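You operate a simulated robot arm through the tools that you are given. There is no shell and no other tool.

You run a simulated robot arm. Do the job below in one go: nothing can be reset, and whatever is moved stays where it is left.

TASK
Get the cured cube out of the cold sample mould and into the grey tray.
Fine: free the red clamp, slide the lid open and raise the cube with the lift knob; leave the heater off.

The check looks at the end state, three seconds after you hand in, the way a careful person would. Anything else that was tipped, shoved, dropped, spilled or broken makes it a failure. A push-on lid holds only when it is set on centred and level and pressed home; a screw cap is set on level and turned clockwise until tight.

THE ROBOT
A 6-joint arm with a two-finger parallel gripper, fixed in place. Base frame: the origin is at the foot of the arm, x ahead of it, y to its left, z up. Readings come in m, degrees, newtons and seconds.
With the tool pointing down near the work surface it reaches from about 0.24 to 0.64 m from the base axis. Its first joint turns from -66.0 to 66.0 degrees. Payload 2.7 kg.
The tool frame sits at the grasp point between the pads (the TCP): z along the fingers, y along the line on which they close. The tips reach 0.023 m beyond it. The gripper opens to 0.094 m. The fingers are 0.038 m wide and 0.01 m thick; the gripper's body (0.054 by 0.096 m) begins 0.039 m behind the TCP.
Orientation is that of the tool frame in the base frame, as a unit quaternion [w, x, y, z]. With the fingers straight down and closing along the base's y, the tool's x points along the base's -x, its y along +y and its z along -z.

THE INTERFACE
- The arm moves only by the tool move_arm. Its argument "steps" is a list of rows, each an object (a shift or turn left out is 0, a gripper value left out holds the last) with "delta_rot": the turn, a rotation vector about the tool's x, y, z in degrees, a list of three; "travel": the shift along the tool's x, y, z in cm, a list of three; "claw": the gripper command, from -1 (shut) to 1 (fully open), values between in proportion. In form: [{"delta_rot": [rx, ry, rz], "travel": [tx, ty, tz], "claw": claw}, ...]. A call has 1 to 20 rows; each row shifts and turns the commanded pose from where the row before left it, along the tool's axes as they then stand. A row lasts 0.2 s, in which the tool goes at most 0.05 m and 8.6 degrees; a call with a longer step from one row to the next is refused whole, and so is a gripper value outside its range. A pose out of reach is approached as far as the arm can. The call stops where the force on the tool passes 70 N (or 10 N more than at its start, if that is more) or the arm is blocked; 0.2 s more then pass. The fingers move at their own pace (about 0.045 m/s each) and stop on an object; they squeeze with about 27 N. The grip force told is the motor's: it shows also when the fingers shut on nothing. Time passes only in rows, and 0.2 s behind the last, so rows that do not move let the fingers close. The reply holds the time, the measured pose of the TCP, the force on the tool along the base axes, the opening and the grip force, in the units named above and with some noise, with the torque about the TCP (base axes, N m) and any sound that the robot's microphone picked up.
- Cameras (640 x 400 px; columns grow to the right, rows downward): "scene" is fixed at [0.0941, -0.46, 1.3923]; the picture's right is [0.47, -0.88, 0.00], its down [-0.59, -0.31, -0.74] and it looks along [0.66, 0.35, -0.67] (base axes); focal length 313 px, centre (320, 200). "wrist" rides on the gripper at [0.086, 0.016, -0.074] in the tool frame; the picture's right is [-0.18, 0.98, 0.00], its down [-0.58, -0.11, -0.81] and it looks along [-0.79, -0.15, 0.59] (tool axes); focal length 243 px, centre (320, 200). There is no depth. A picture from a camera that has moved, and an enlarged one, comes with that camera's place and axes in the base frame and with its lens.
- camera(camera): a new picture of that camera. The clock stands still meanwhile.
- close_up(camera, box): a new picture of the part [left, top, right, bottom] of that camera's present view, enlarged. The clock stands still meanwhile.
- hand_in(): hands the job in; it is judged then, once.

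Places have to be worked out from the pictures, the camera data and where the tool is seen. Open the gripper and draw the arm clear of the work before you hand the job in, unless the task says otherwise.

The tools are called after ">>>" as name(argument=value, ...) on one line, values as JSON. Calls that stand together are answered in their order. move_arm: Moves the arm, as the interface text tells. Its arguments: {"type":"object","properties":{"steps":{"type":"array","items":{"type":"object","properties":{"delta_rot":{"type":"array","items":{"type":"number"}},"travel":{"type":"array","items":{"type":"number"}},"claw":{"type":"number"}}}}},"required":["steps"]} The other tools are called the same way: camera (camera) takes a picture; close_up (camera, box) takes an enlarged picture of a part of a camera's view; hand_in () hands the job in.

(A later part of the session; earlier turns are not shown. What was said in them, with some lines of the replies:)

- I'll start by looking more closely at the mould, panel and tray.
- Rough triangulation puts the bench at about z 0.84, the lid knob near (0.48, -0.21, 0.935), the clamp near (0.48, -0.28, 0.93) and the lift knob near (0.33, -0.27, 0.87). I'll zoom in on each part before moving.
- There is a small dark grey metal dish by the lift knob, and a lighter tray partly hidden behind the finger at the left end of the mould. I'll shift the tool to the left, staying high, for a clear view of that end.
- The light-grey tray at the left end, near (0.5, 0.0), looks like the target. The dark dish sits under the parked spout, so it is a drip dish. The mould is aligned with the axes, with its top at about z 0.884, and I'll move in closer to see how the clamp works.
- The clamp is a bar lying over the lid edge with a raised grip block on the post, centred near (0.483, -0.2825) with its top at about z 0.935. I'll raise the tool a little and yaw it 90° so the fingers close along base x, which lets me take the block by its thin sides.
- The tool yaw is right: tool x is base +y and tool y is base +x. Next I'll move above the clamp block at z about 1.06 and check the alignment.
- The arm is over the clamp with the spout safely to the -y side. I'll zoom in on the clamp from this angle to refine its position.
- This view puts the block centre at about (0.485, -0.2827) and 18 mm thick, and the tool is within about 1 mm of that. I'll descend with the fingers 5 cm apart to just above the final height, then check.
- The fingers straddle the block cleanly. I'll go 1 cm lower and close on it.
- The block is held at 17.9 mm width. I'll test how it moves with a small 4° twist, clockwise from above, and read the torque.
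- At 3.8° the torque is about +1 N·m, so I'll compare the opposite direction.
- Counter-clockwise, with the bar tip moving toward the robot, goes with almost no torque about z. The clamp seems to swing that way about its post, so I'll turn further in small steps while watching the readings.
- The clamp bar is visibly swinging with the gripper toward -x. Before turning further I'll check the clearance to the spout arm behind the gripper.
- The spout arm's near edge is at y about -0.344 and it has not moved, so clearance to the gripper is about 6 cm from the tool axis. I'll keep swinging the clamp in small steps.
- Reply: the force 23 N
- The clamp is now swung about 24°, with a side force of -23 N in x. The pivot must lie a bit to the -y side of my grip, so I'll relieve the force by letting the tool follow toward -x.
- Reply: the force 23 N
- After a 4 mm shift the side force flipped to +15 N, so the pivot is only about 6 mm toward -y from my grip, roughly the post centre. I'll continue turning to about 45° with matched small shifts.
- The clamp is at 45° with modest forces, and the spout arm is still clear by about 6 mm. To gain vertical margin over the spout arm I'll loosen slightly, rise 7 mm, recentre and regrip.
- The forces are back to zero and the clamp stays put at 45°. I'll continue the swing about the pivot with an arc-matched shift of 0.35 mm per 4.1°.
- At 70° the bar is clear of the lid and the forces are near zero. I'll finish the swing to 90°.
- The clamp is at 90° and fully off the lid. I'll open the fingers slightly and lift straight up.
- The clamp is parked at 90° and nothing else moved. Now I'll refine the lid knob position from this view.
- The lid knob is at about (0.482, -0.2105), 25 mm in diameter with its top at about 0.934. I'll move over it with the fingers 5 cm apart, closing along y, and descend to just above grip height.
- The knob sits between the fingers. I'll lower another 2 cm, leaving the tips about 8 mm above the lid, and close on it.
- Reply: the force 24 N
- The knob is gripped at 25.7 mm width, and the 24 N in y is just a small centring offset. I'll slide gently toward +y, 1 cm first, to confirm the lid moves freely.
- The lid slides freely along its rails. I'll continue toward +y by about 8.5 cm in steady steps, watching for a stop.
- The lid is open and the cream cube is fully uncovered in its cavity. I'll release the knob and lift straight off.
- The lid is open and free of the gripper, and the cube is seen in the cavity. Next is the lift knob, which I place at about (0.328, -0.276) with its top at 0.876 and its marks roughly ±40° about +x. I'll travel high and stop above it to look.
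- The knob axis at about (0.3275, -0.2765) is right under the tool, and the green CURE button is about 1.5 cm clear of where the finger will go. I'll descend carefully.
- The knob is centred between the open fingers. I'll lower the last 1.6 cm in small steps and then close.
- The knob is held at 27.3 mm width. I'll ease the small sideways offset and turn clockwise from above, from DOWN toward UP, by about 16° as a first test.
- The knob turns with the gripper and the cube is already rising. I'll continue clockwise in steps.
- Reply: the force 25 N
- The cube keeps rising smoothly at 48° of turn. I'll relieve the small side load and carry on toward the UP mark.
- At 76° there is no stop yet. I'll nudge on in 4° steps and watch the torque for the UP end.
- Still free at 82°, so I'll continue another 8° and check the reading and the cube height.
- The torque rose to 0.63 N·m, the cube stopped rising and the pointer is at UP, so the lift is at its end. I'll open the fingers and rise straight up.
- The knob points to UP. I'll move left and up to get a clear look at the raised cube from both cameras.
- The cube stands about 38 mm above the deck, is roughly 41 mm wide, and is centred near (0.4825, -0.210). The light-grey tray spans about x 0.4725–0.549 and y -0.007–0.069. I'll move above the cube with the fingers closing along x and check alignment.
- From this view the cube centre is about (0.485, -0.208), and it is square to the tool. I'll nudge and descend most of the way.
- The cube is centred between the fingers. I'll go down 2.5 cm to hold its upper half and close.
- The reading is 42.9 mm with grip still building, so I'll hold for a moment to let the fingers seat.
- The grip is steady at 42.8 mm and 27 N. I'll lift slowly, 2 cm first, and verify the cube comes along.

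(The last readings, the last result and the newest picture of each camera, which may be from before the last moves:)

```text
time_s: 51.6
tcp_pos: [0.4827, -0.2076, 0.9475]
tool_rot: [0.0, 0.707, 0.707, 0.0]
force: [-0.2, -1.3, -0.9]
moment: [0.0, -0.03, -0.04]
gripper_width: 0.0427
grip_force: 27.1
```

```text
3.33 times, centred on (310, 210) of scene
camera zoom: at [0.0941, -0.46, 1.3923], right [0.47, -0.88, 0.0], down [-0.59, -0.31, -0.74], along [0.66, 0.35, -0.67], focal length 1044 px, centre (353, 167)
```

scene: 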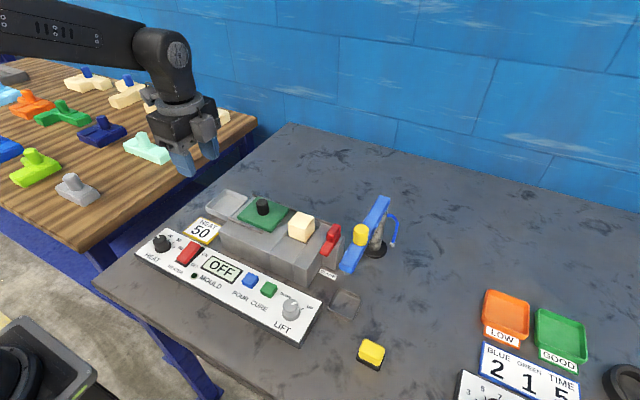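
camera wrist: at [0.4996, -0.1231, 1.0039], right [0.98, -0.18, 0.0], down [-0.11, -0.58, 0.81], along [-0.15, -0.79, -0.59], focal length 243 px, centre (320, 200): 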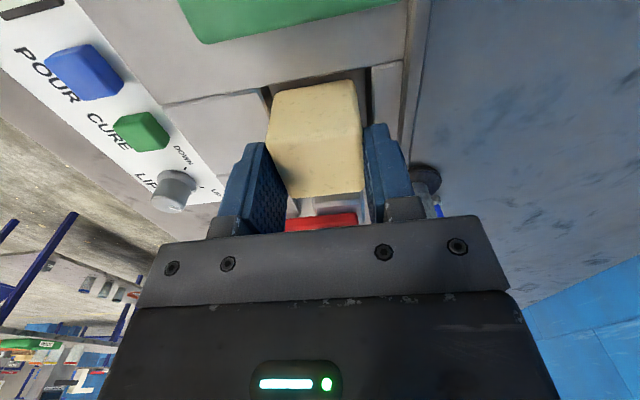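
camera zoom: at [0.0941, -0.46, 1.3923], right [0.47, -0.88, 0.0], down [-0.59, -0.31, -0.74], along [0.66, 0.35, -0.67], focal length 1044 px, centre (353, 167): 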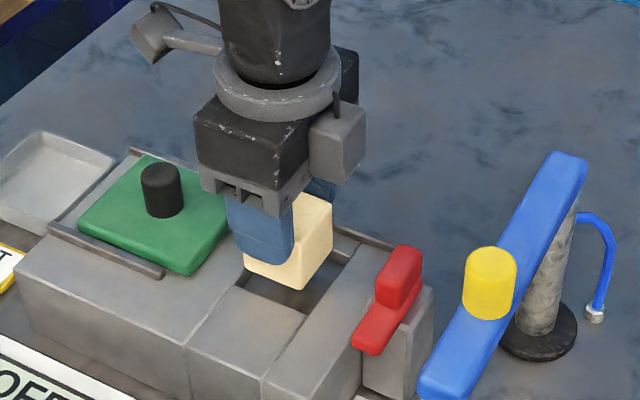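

The cube came free of the cavity with the gripper. I'll raise it well above the lid knob and carry it over the grey tray.

>>> move_arm(steps=[{"travel": [0, 0, -2], "claw": -1}, {"travel": [0, 0, -2]}, {"travel": [0, 0, -2]}, {"travel": [0, 0, -2]}, {"travel": [2, 0.25, 0]}, {"travel": [2.5, 0.3, 0]}, {"travel": [2.5, 0.3, 0]}, {"travel": [2.5, 0.3, 0]}, {"travel": [2.5, 0.3, 0]}, {"travel": [2.5, 0.3, 0]}, {"travel": [2.5, 0.3, 0]}, {"travel": [2.5, 0.3, 0]}, {"travel": [2.4, 0.3, 0]}, {"travel": [2, 0.2, 0]}, {}, {}])

>>> camera(camera="wrist")

>>> camera(camera="scene")

```text
time_s: 55.0
tcp_pos: [0.5105, 0.0291, 1.0292]
tool_rot: [-0.001, 0.708, 0.707, 0.0]
force: [0.0, 0.5, 0.4]
moment: [-0.01, -0.01, 0.02]
gripper_width: 0.0427
grip_force: 27.5
```

```text
taken
camera wrist: at [0.5281, 0.116, 1.1044], right [0.98, -0.18, 0.0], down [-0.11, -0.58, 0.81], along [-0.15, -0.79, -0.59], focal length 243 px, centre (320, 200)
```

wrist: 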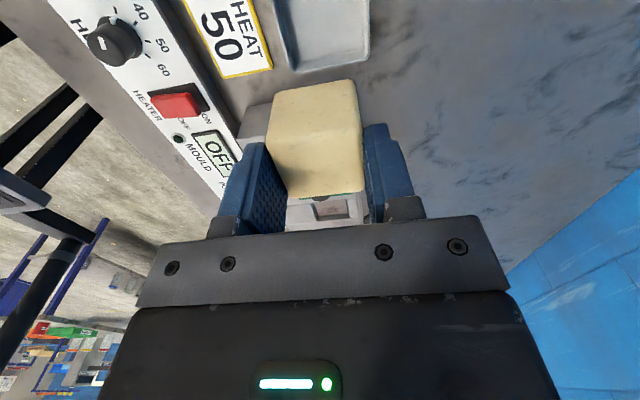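

```text
taken
```

scene: 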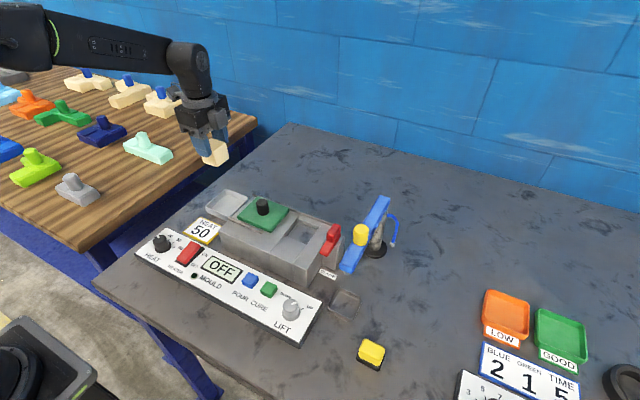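

The cube is held above the tray area. I'll zoom in on the tray in the wrist view to confirm its position under the cube.

>>> close_up(camera="wrist", box=[250, 0, 410, 110])

>>> close_up(camera="scene", box=[180, 120, 300, 250])

```text
3.64 times, centred on (330, 55) of wrist
camera zoom: at [0.5281, 0.116, 1.1044], right [0.98, -0.18, 0.0], down [-0.11, -0.58, 0.81], along [-0.15, -0.79, -0.59], focal length 882 px, centre (284, 727)
```

zoom: 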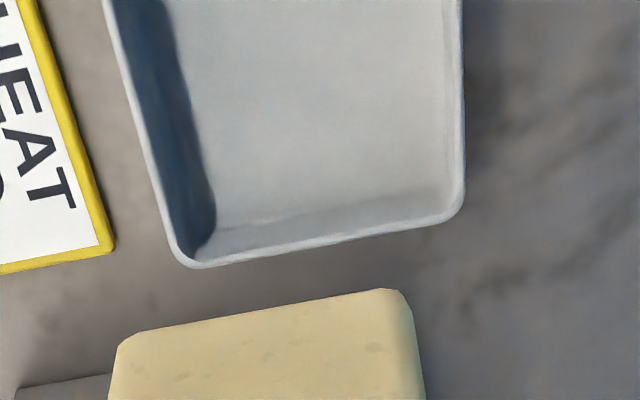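

```text
3.08 times, centred on (240, 185) of scene
camera zoom: at [0.0942, -0.46, 1.3923], right [0.47, -0.88, 0.0], down [-0.59, -0.31, -0.74], along [0.66, 0.35, -0.67], focal length 963 px, centre (566, 246)
```

zoom: 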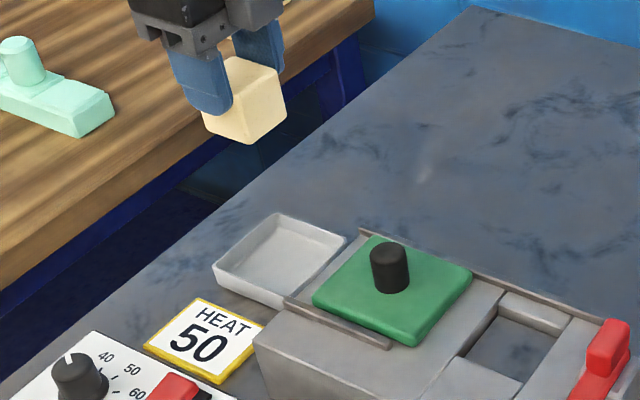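

The tray centre averages about (0.513, 0.033), with more than 1 cm of margin around the cube. I'll nudge there and descend to about 3 cm above touchdown, then look again.

>>> move_arm(steps=[{"travel": [0.4, 0.25, 2], "claw": -1}, {"travel": [0, 0, 2.5]}, {"travel": [0, 0, 2.5]}, {"travel": [0, 0, 2.5]}, {"travel": [0, 0, 2]}, {}])

>>> camera(camera="wrist")

>>> close_up(camera="scene", box=[180, 140, 300, 250])

```text
time_s: 56.4
tcp_pos: [0.5143, 0.0328, 0.9119]
tool_rot: [0.0, 0.708, 0.706, 0.0]
force: [0.3, -0.1, -0.3]
moment: [0.02, 0.02, 0.01]
gripper_width: 0.0426
grip_force: 27.1
```

```text
taken
camera wrist: at [0.5306, 0.1205, 0.9884], right [0.98, -0.18, 0.0], down [-0.11, -0.58, 0.81], along [-0.15, -0.79, -0.59], focal length 243 px, centre (320, 200)
```

wrist: 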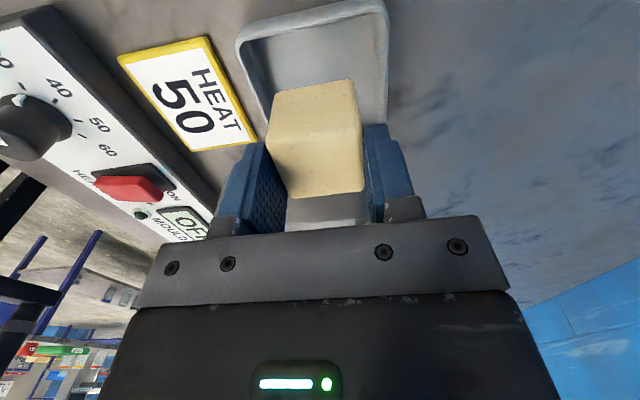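

```text
3.64 times, centred on (240, 195) of scene
camera zoom: at [0.0942, -0.46, 1.3923], right [0.47, -0.88, 0.0], down [-0.59, -0.31, -0.74], along [0.66, 0.35, -0.67], focal length 1139 px, centre (611, 218)
```

zoom: 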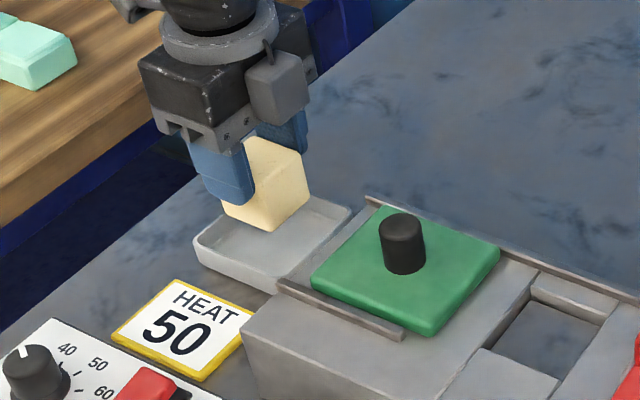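

The alignment looks good and the cube is inside the tray outline. I'll lower gently to near touchdown.

>>> move_arm(steps=[{"travel": [0, 0, 1.0], "claw": -1}, {"travel": [0, 0, 1.0]}, {"travel": [0, 0, 0.6]}, {}])

>>> close_up(camera="scene", box=[190, 160, 270, 230])

```text
time_s: 57.4
tcp_pos: [0.5129, 0.0333, 0.886]
tool_rot: [0.0, 0.708, 0.707, -0.001]
force: [0.4, -0.3, -0.9]
moment: [0.02, 0.02, 0.01]
gripper_width: 0.0429
grip_force: 27.1
```

```text
5.71 times, centred on (230, 195) of scene
camera zoom: at [0.0941, -0.46, 1.3923], right [0.47, -0.88, 0.0], down [-0.59, -0.31, -0.74], along [0.66, 0.35, -0.67], focal length 1789 px, centre (834, 229)
```

zoom: 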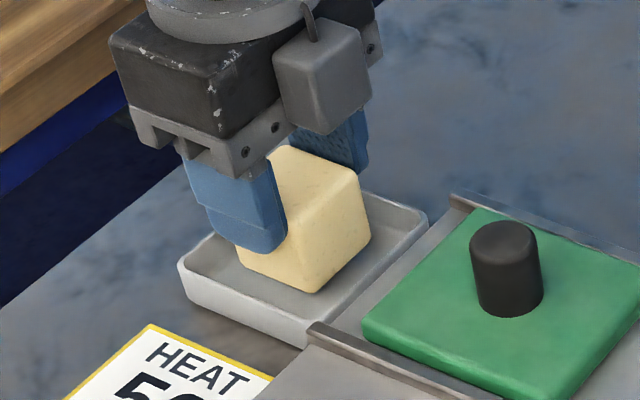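

The cube is just above the tray floor. I'll lower in 2 mm steps and watch the vertical force for contact.

>>> move_arm(steps=[{"travel": [0, 0, 0.2], "claw": -1}, {"travel": [0, 0, 0.2]}, {}])

```text
time_s: 58.2
tcp_pos: [0.5137, 0.0341, 0.8818]
tool_rot: [0.0, 0.707, 0.707, 0.0]
force: [0.1, 0.3, -0.9]
moment: [-0.02, 0.03, -0.01]
gripper_width: 0.0428
grip_force: 27.2
```

No contact yet, so I'll take two more 2 mm steps.

>>> move_arm(steps=[{"travel": [0, 0, 0.2], "claw": -1}, {"travel": [0, 0, 0.15]}, {}])

>>> close_up(camera="scene", box=[190, 160, 270, 230])

```text
time_s: 59.0
tcp_pos: [0.5141, 0.0336, 0.8798]
tool_rot: [0.0, 0.707, 0.707, 0.001]
force: [-0.2, 0.5, 0.0]
moment: [0.01, 0.03, 0.01]
gripper_width: 0.0428
grip_force: 26.9
```

```text
5.71 times, centred on (230, 195) of scene
camera zoom: at [0.0941, -0.46, 1.3923], right [0.47, -0.88, 0.0], down [-0.59, -0.31, -0.74], along [0.66, 0.35, -0.67], focal length 1789 px, centre (834, 229)
```

zoom: 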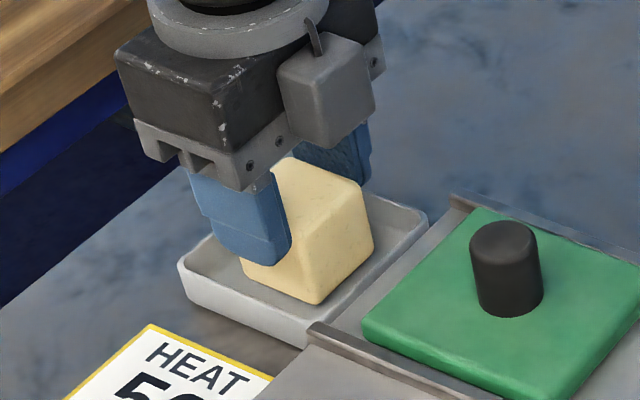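

Still no contact force. I'll continue down in small steps.

>>> move_arm(steps=[{"travel": [0, 0, 0.15], "claw": -1}, {"travel": [0, 0, 0.15]}, {}])

```text
time_s: 59.8
tcp_pos: [0.5135, 0.0334, 0.8753]
tool_rot: [0.0, 0.707, 0.707, 0.0]
force: [0.7, 0.4, -0.6]
moment: [-0.04, -0.01, 0.03]
gripper_width: 0.043
grip_force: 27.6
```

>>> close_up(camera="scene", box=[200, 170, 260, 225])

>>> close_up(camera="wrist", box=[210, 0, 430, 240])

```text
7.27 times, centred on (230, 198) of scene
camera zoom: at [0.0941, -0.46, 1.3923], right [0.47, -0.88, 0.0], down [-0.59, -0.31, -0.74], along [0.66, 0.35, -0.67], focal length 2277 px, centre (974, 218)
```

zoom: 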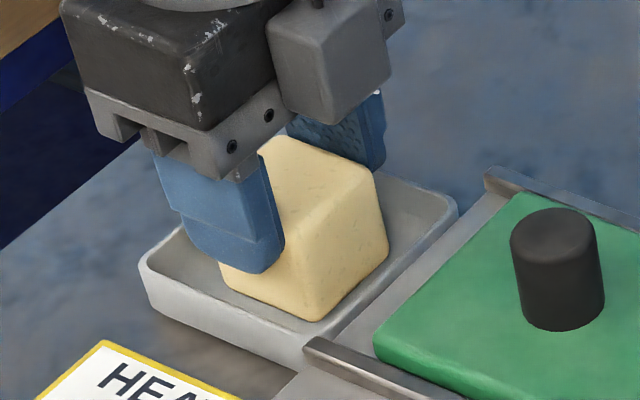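

```text
1.67 times, centred on (320, 120) of wrist
camera zoom: at [0.5302, 0.1205, 0.9517], right [0.98, -0.18, 0.0], down [-0.11, -0.58, 0.81], along [-0.15, -0.79, -0.59], focal length 404 px, centre (320, 333)
```

zoom: 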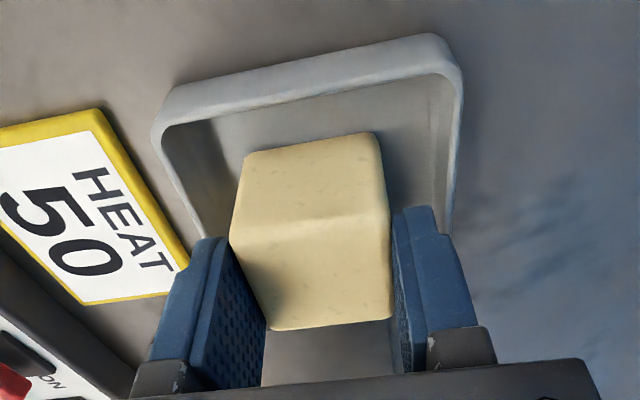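

The cube bottom is within a few millimetres of the floor. I'll keep lowering about 1–2 mm at a time until a contact force appears.

>>> move_arm(steps=[{"travel": [0, 0, 0.12], "claw": -1}, {"travel": [0, 0, 0.1]}, {}])

```text
time_s: 60.6
tcp_pos: [0.5133, 0.0341, 0.8747]
tool_rot: [0.002, 0.708, 0.706, 0.001]
force: [-5.3, -1.1, 19.4]
moment: [-0.05, 0.31, 0.0]
gripper_width: 0.043
grip_force: 27.2
```

Contact shows as 19 N upward. I'll relieve about 1.5 mm, open the fingers just enough, and rise straight up.

>>> move_arm(steps=[{"travel": [0, 0, -0.15], "claw": -1}, {"claw": -1}, {"claw": 0.06}, {"claw": 0.06}, {"claw": 0.06}, {"claw": 0.06}])

>>> close_up(camera="wrist", box=[210, 0, 430, 240])

```text
time_s: 62.0
tcp_pos: [0.5134, 0.0345, 0.8754]
tool_rot: [0.001, 0.707, 0.707, 0.0]
force: [-0.3, 0.5, 0.1]
moment: [0.0, 0.01, -0.03]
gripper_width: 0.05
grip_force: 0.0
```

```text
1.67 times, centred on (320, 120) of wrist
camera zoom: at [0.5302, 0.1208, 0.9516], right [0.98, -0.18, 0.0], down [-0.11, -0.58, 0.81], along [-0.15, -0.79, -0.59], focal length 404 px, centre (320, 333)
```

zoom: 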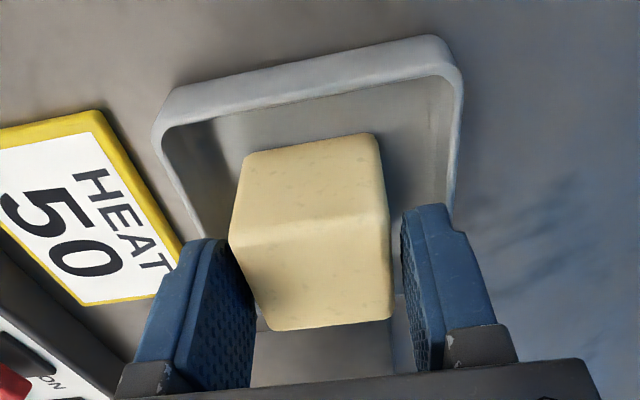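

The fingers are open at 50 mm and the cube rests on the tray floor. I'll rise slowly at first, then higher.

>>> move_arm(steps=[{"travel": [0, 0, -0.7], "claw": 0.06}, {"travel": [0, 0, -1]}, {"travel": [0, 0, -1.5]}, {"travel": [0, 0, -3]}, {"travel": [0, 0, -4]}, {"travel": [0, 0, -4]}, {"travel": [0, 0, -4]}, {}])

>>> camera(camera="wrist")

>>> camera(camera="scene")

>>> close_up(camera="scene", box=[180, 160, 300, 250])

```text
time_s: 63.8
tcp_pos: [0.5142, 0.0321, 1.0597]
tool_rot: [0.0, 0.707, 0.707, 0.001]
force: [0.2, -0.9, -0.3]
moment: [0.02, -0.02, 0.05]
gripper_width: 0.0499
grip_force: 0.1
```

```text
taken
camera wrist: at [0.5302, 0.1207, 1.1356], right [0.98, -0.18, 0.0], down [-0.11, -0.58, 0.81], along [-0.15, -0.79, -0.59], focal length 243 px, centre (320, 200)
```

wrist: 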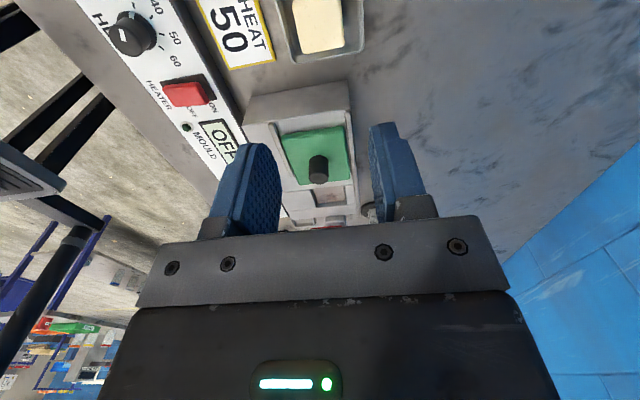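

```text
taken
```

scene: 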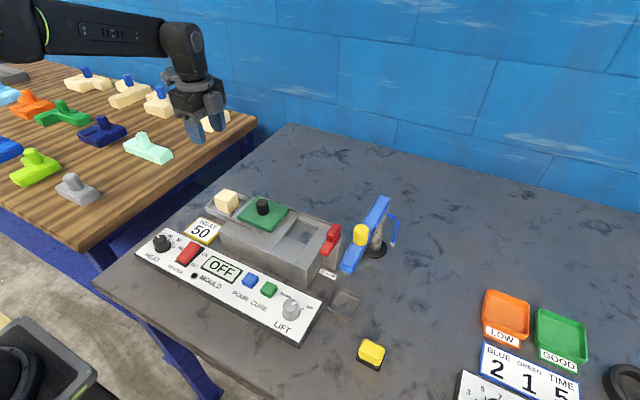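

```text
4.44 times, centred on (240, 205) of scene
camera zoom: at [0.0941, -0.46, 1.3923], right [0.47, -0.88, 0.0], down [-0.59, -0.31, -0.74], along [0.66, 0.35, -0.67], focal length 1392 px, centre (676, 178)
```

zoom: 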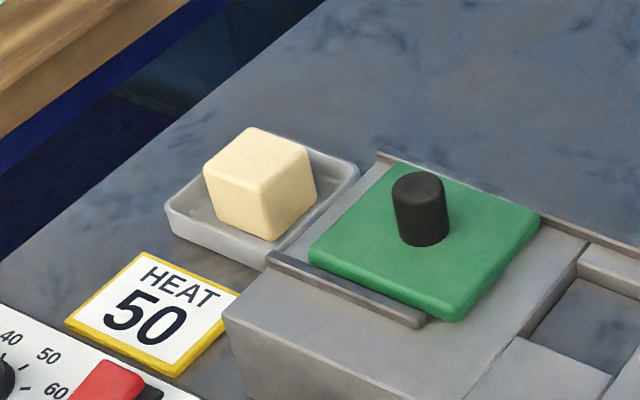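

The cube sits flat in the light-grey tray, and the lid, clamp, spout and panel look as intended. I'll open the gripper, draw the arm back and up, and then do a last check.

>>> move_arm(steps=[{"travel": [0, 0, -2], "claw": 1}, {"travel": [0, -3.5, -2]}, {"travel": [0, -3.5, 0]}, {"travel": [0, -3.5, 0]}, {"travel": [0, -3.5, 0]}, {"travel": [0, -3.5, 0]}, {}, {}])

>>> camera(camera="scene")

>>> close_up(camera="scene", box=[130, 170, 410, 345])

```text
time_s: 65.6
tcp_pos: [0.3395, 0.0347, 1.0973]
tool_rot: [0.0, 0.707, 0.707, 0.0]
force: [0.1, 0.4, 0.1]
moment: [0.05, -0.01, -0.02]
gripper_width: 0.0941
grip_force: 0.0
```

```text
taken
```

scene: 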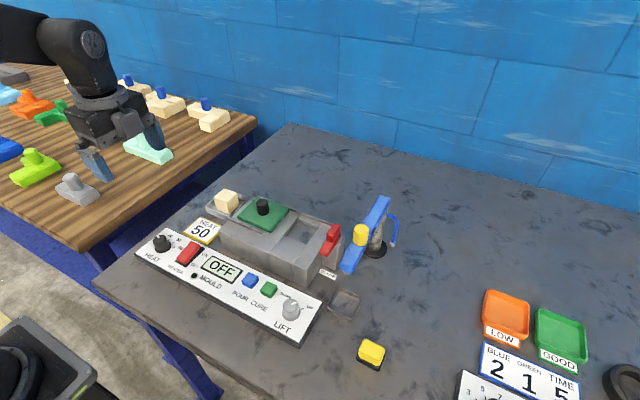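

```text
2.29 times, centred on (270, 258) of scene
camera zoom: at [0.0941, -0.46, 1.3923], right [0.47, -0.88, 0.0], down [-0.59, -0.31, -0.74], along [0.66, 0.35, -0.67], focal length 716 px, centre (434, 69)
```

zoom: 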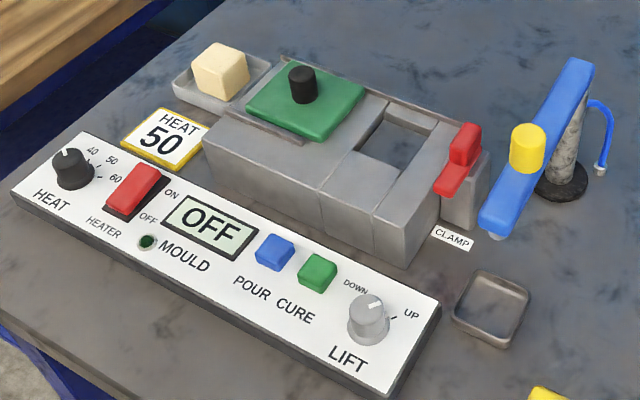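

The final view shows the cube in the light-grey tray, the heater display still OFF, and the spout, drip dish, buttons and signs where they were. The gripper is open and clear, so I'm handing in.

>>> hand_in()

```text
The job is handed in.
```

The cured cube is in the light-grey tray at the left end of the mould, sitting flat on its floor. I've handed the job in; no verdict came back.

- **Clamp:** the red clamp is swung 90° off the lid and left there.
- **Lid:** the green lid is slid open along its rails and left open.
- **Lift knob:** it is turned clockwise from DOWN to its UP stop and left there.
- **Heater:** I never touched the switch, and the display still reads OFF.
- **Everything else:** the spout, buttons, signs and other trays look unmoved in the final picture. The gripper is open and clear of the work.

There were two grey containers. I took the small dark dish under the spout to be a drip dish and used the light-grey tray instead.
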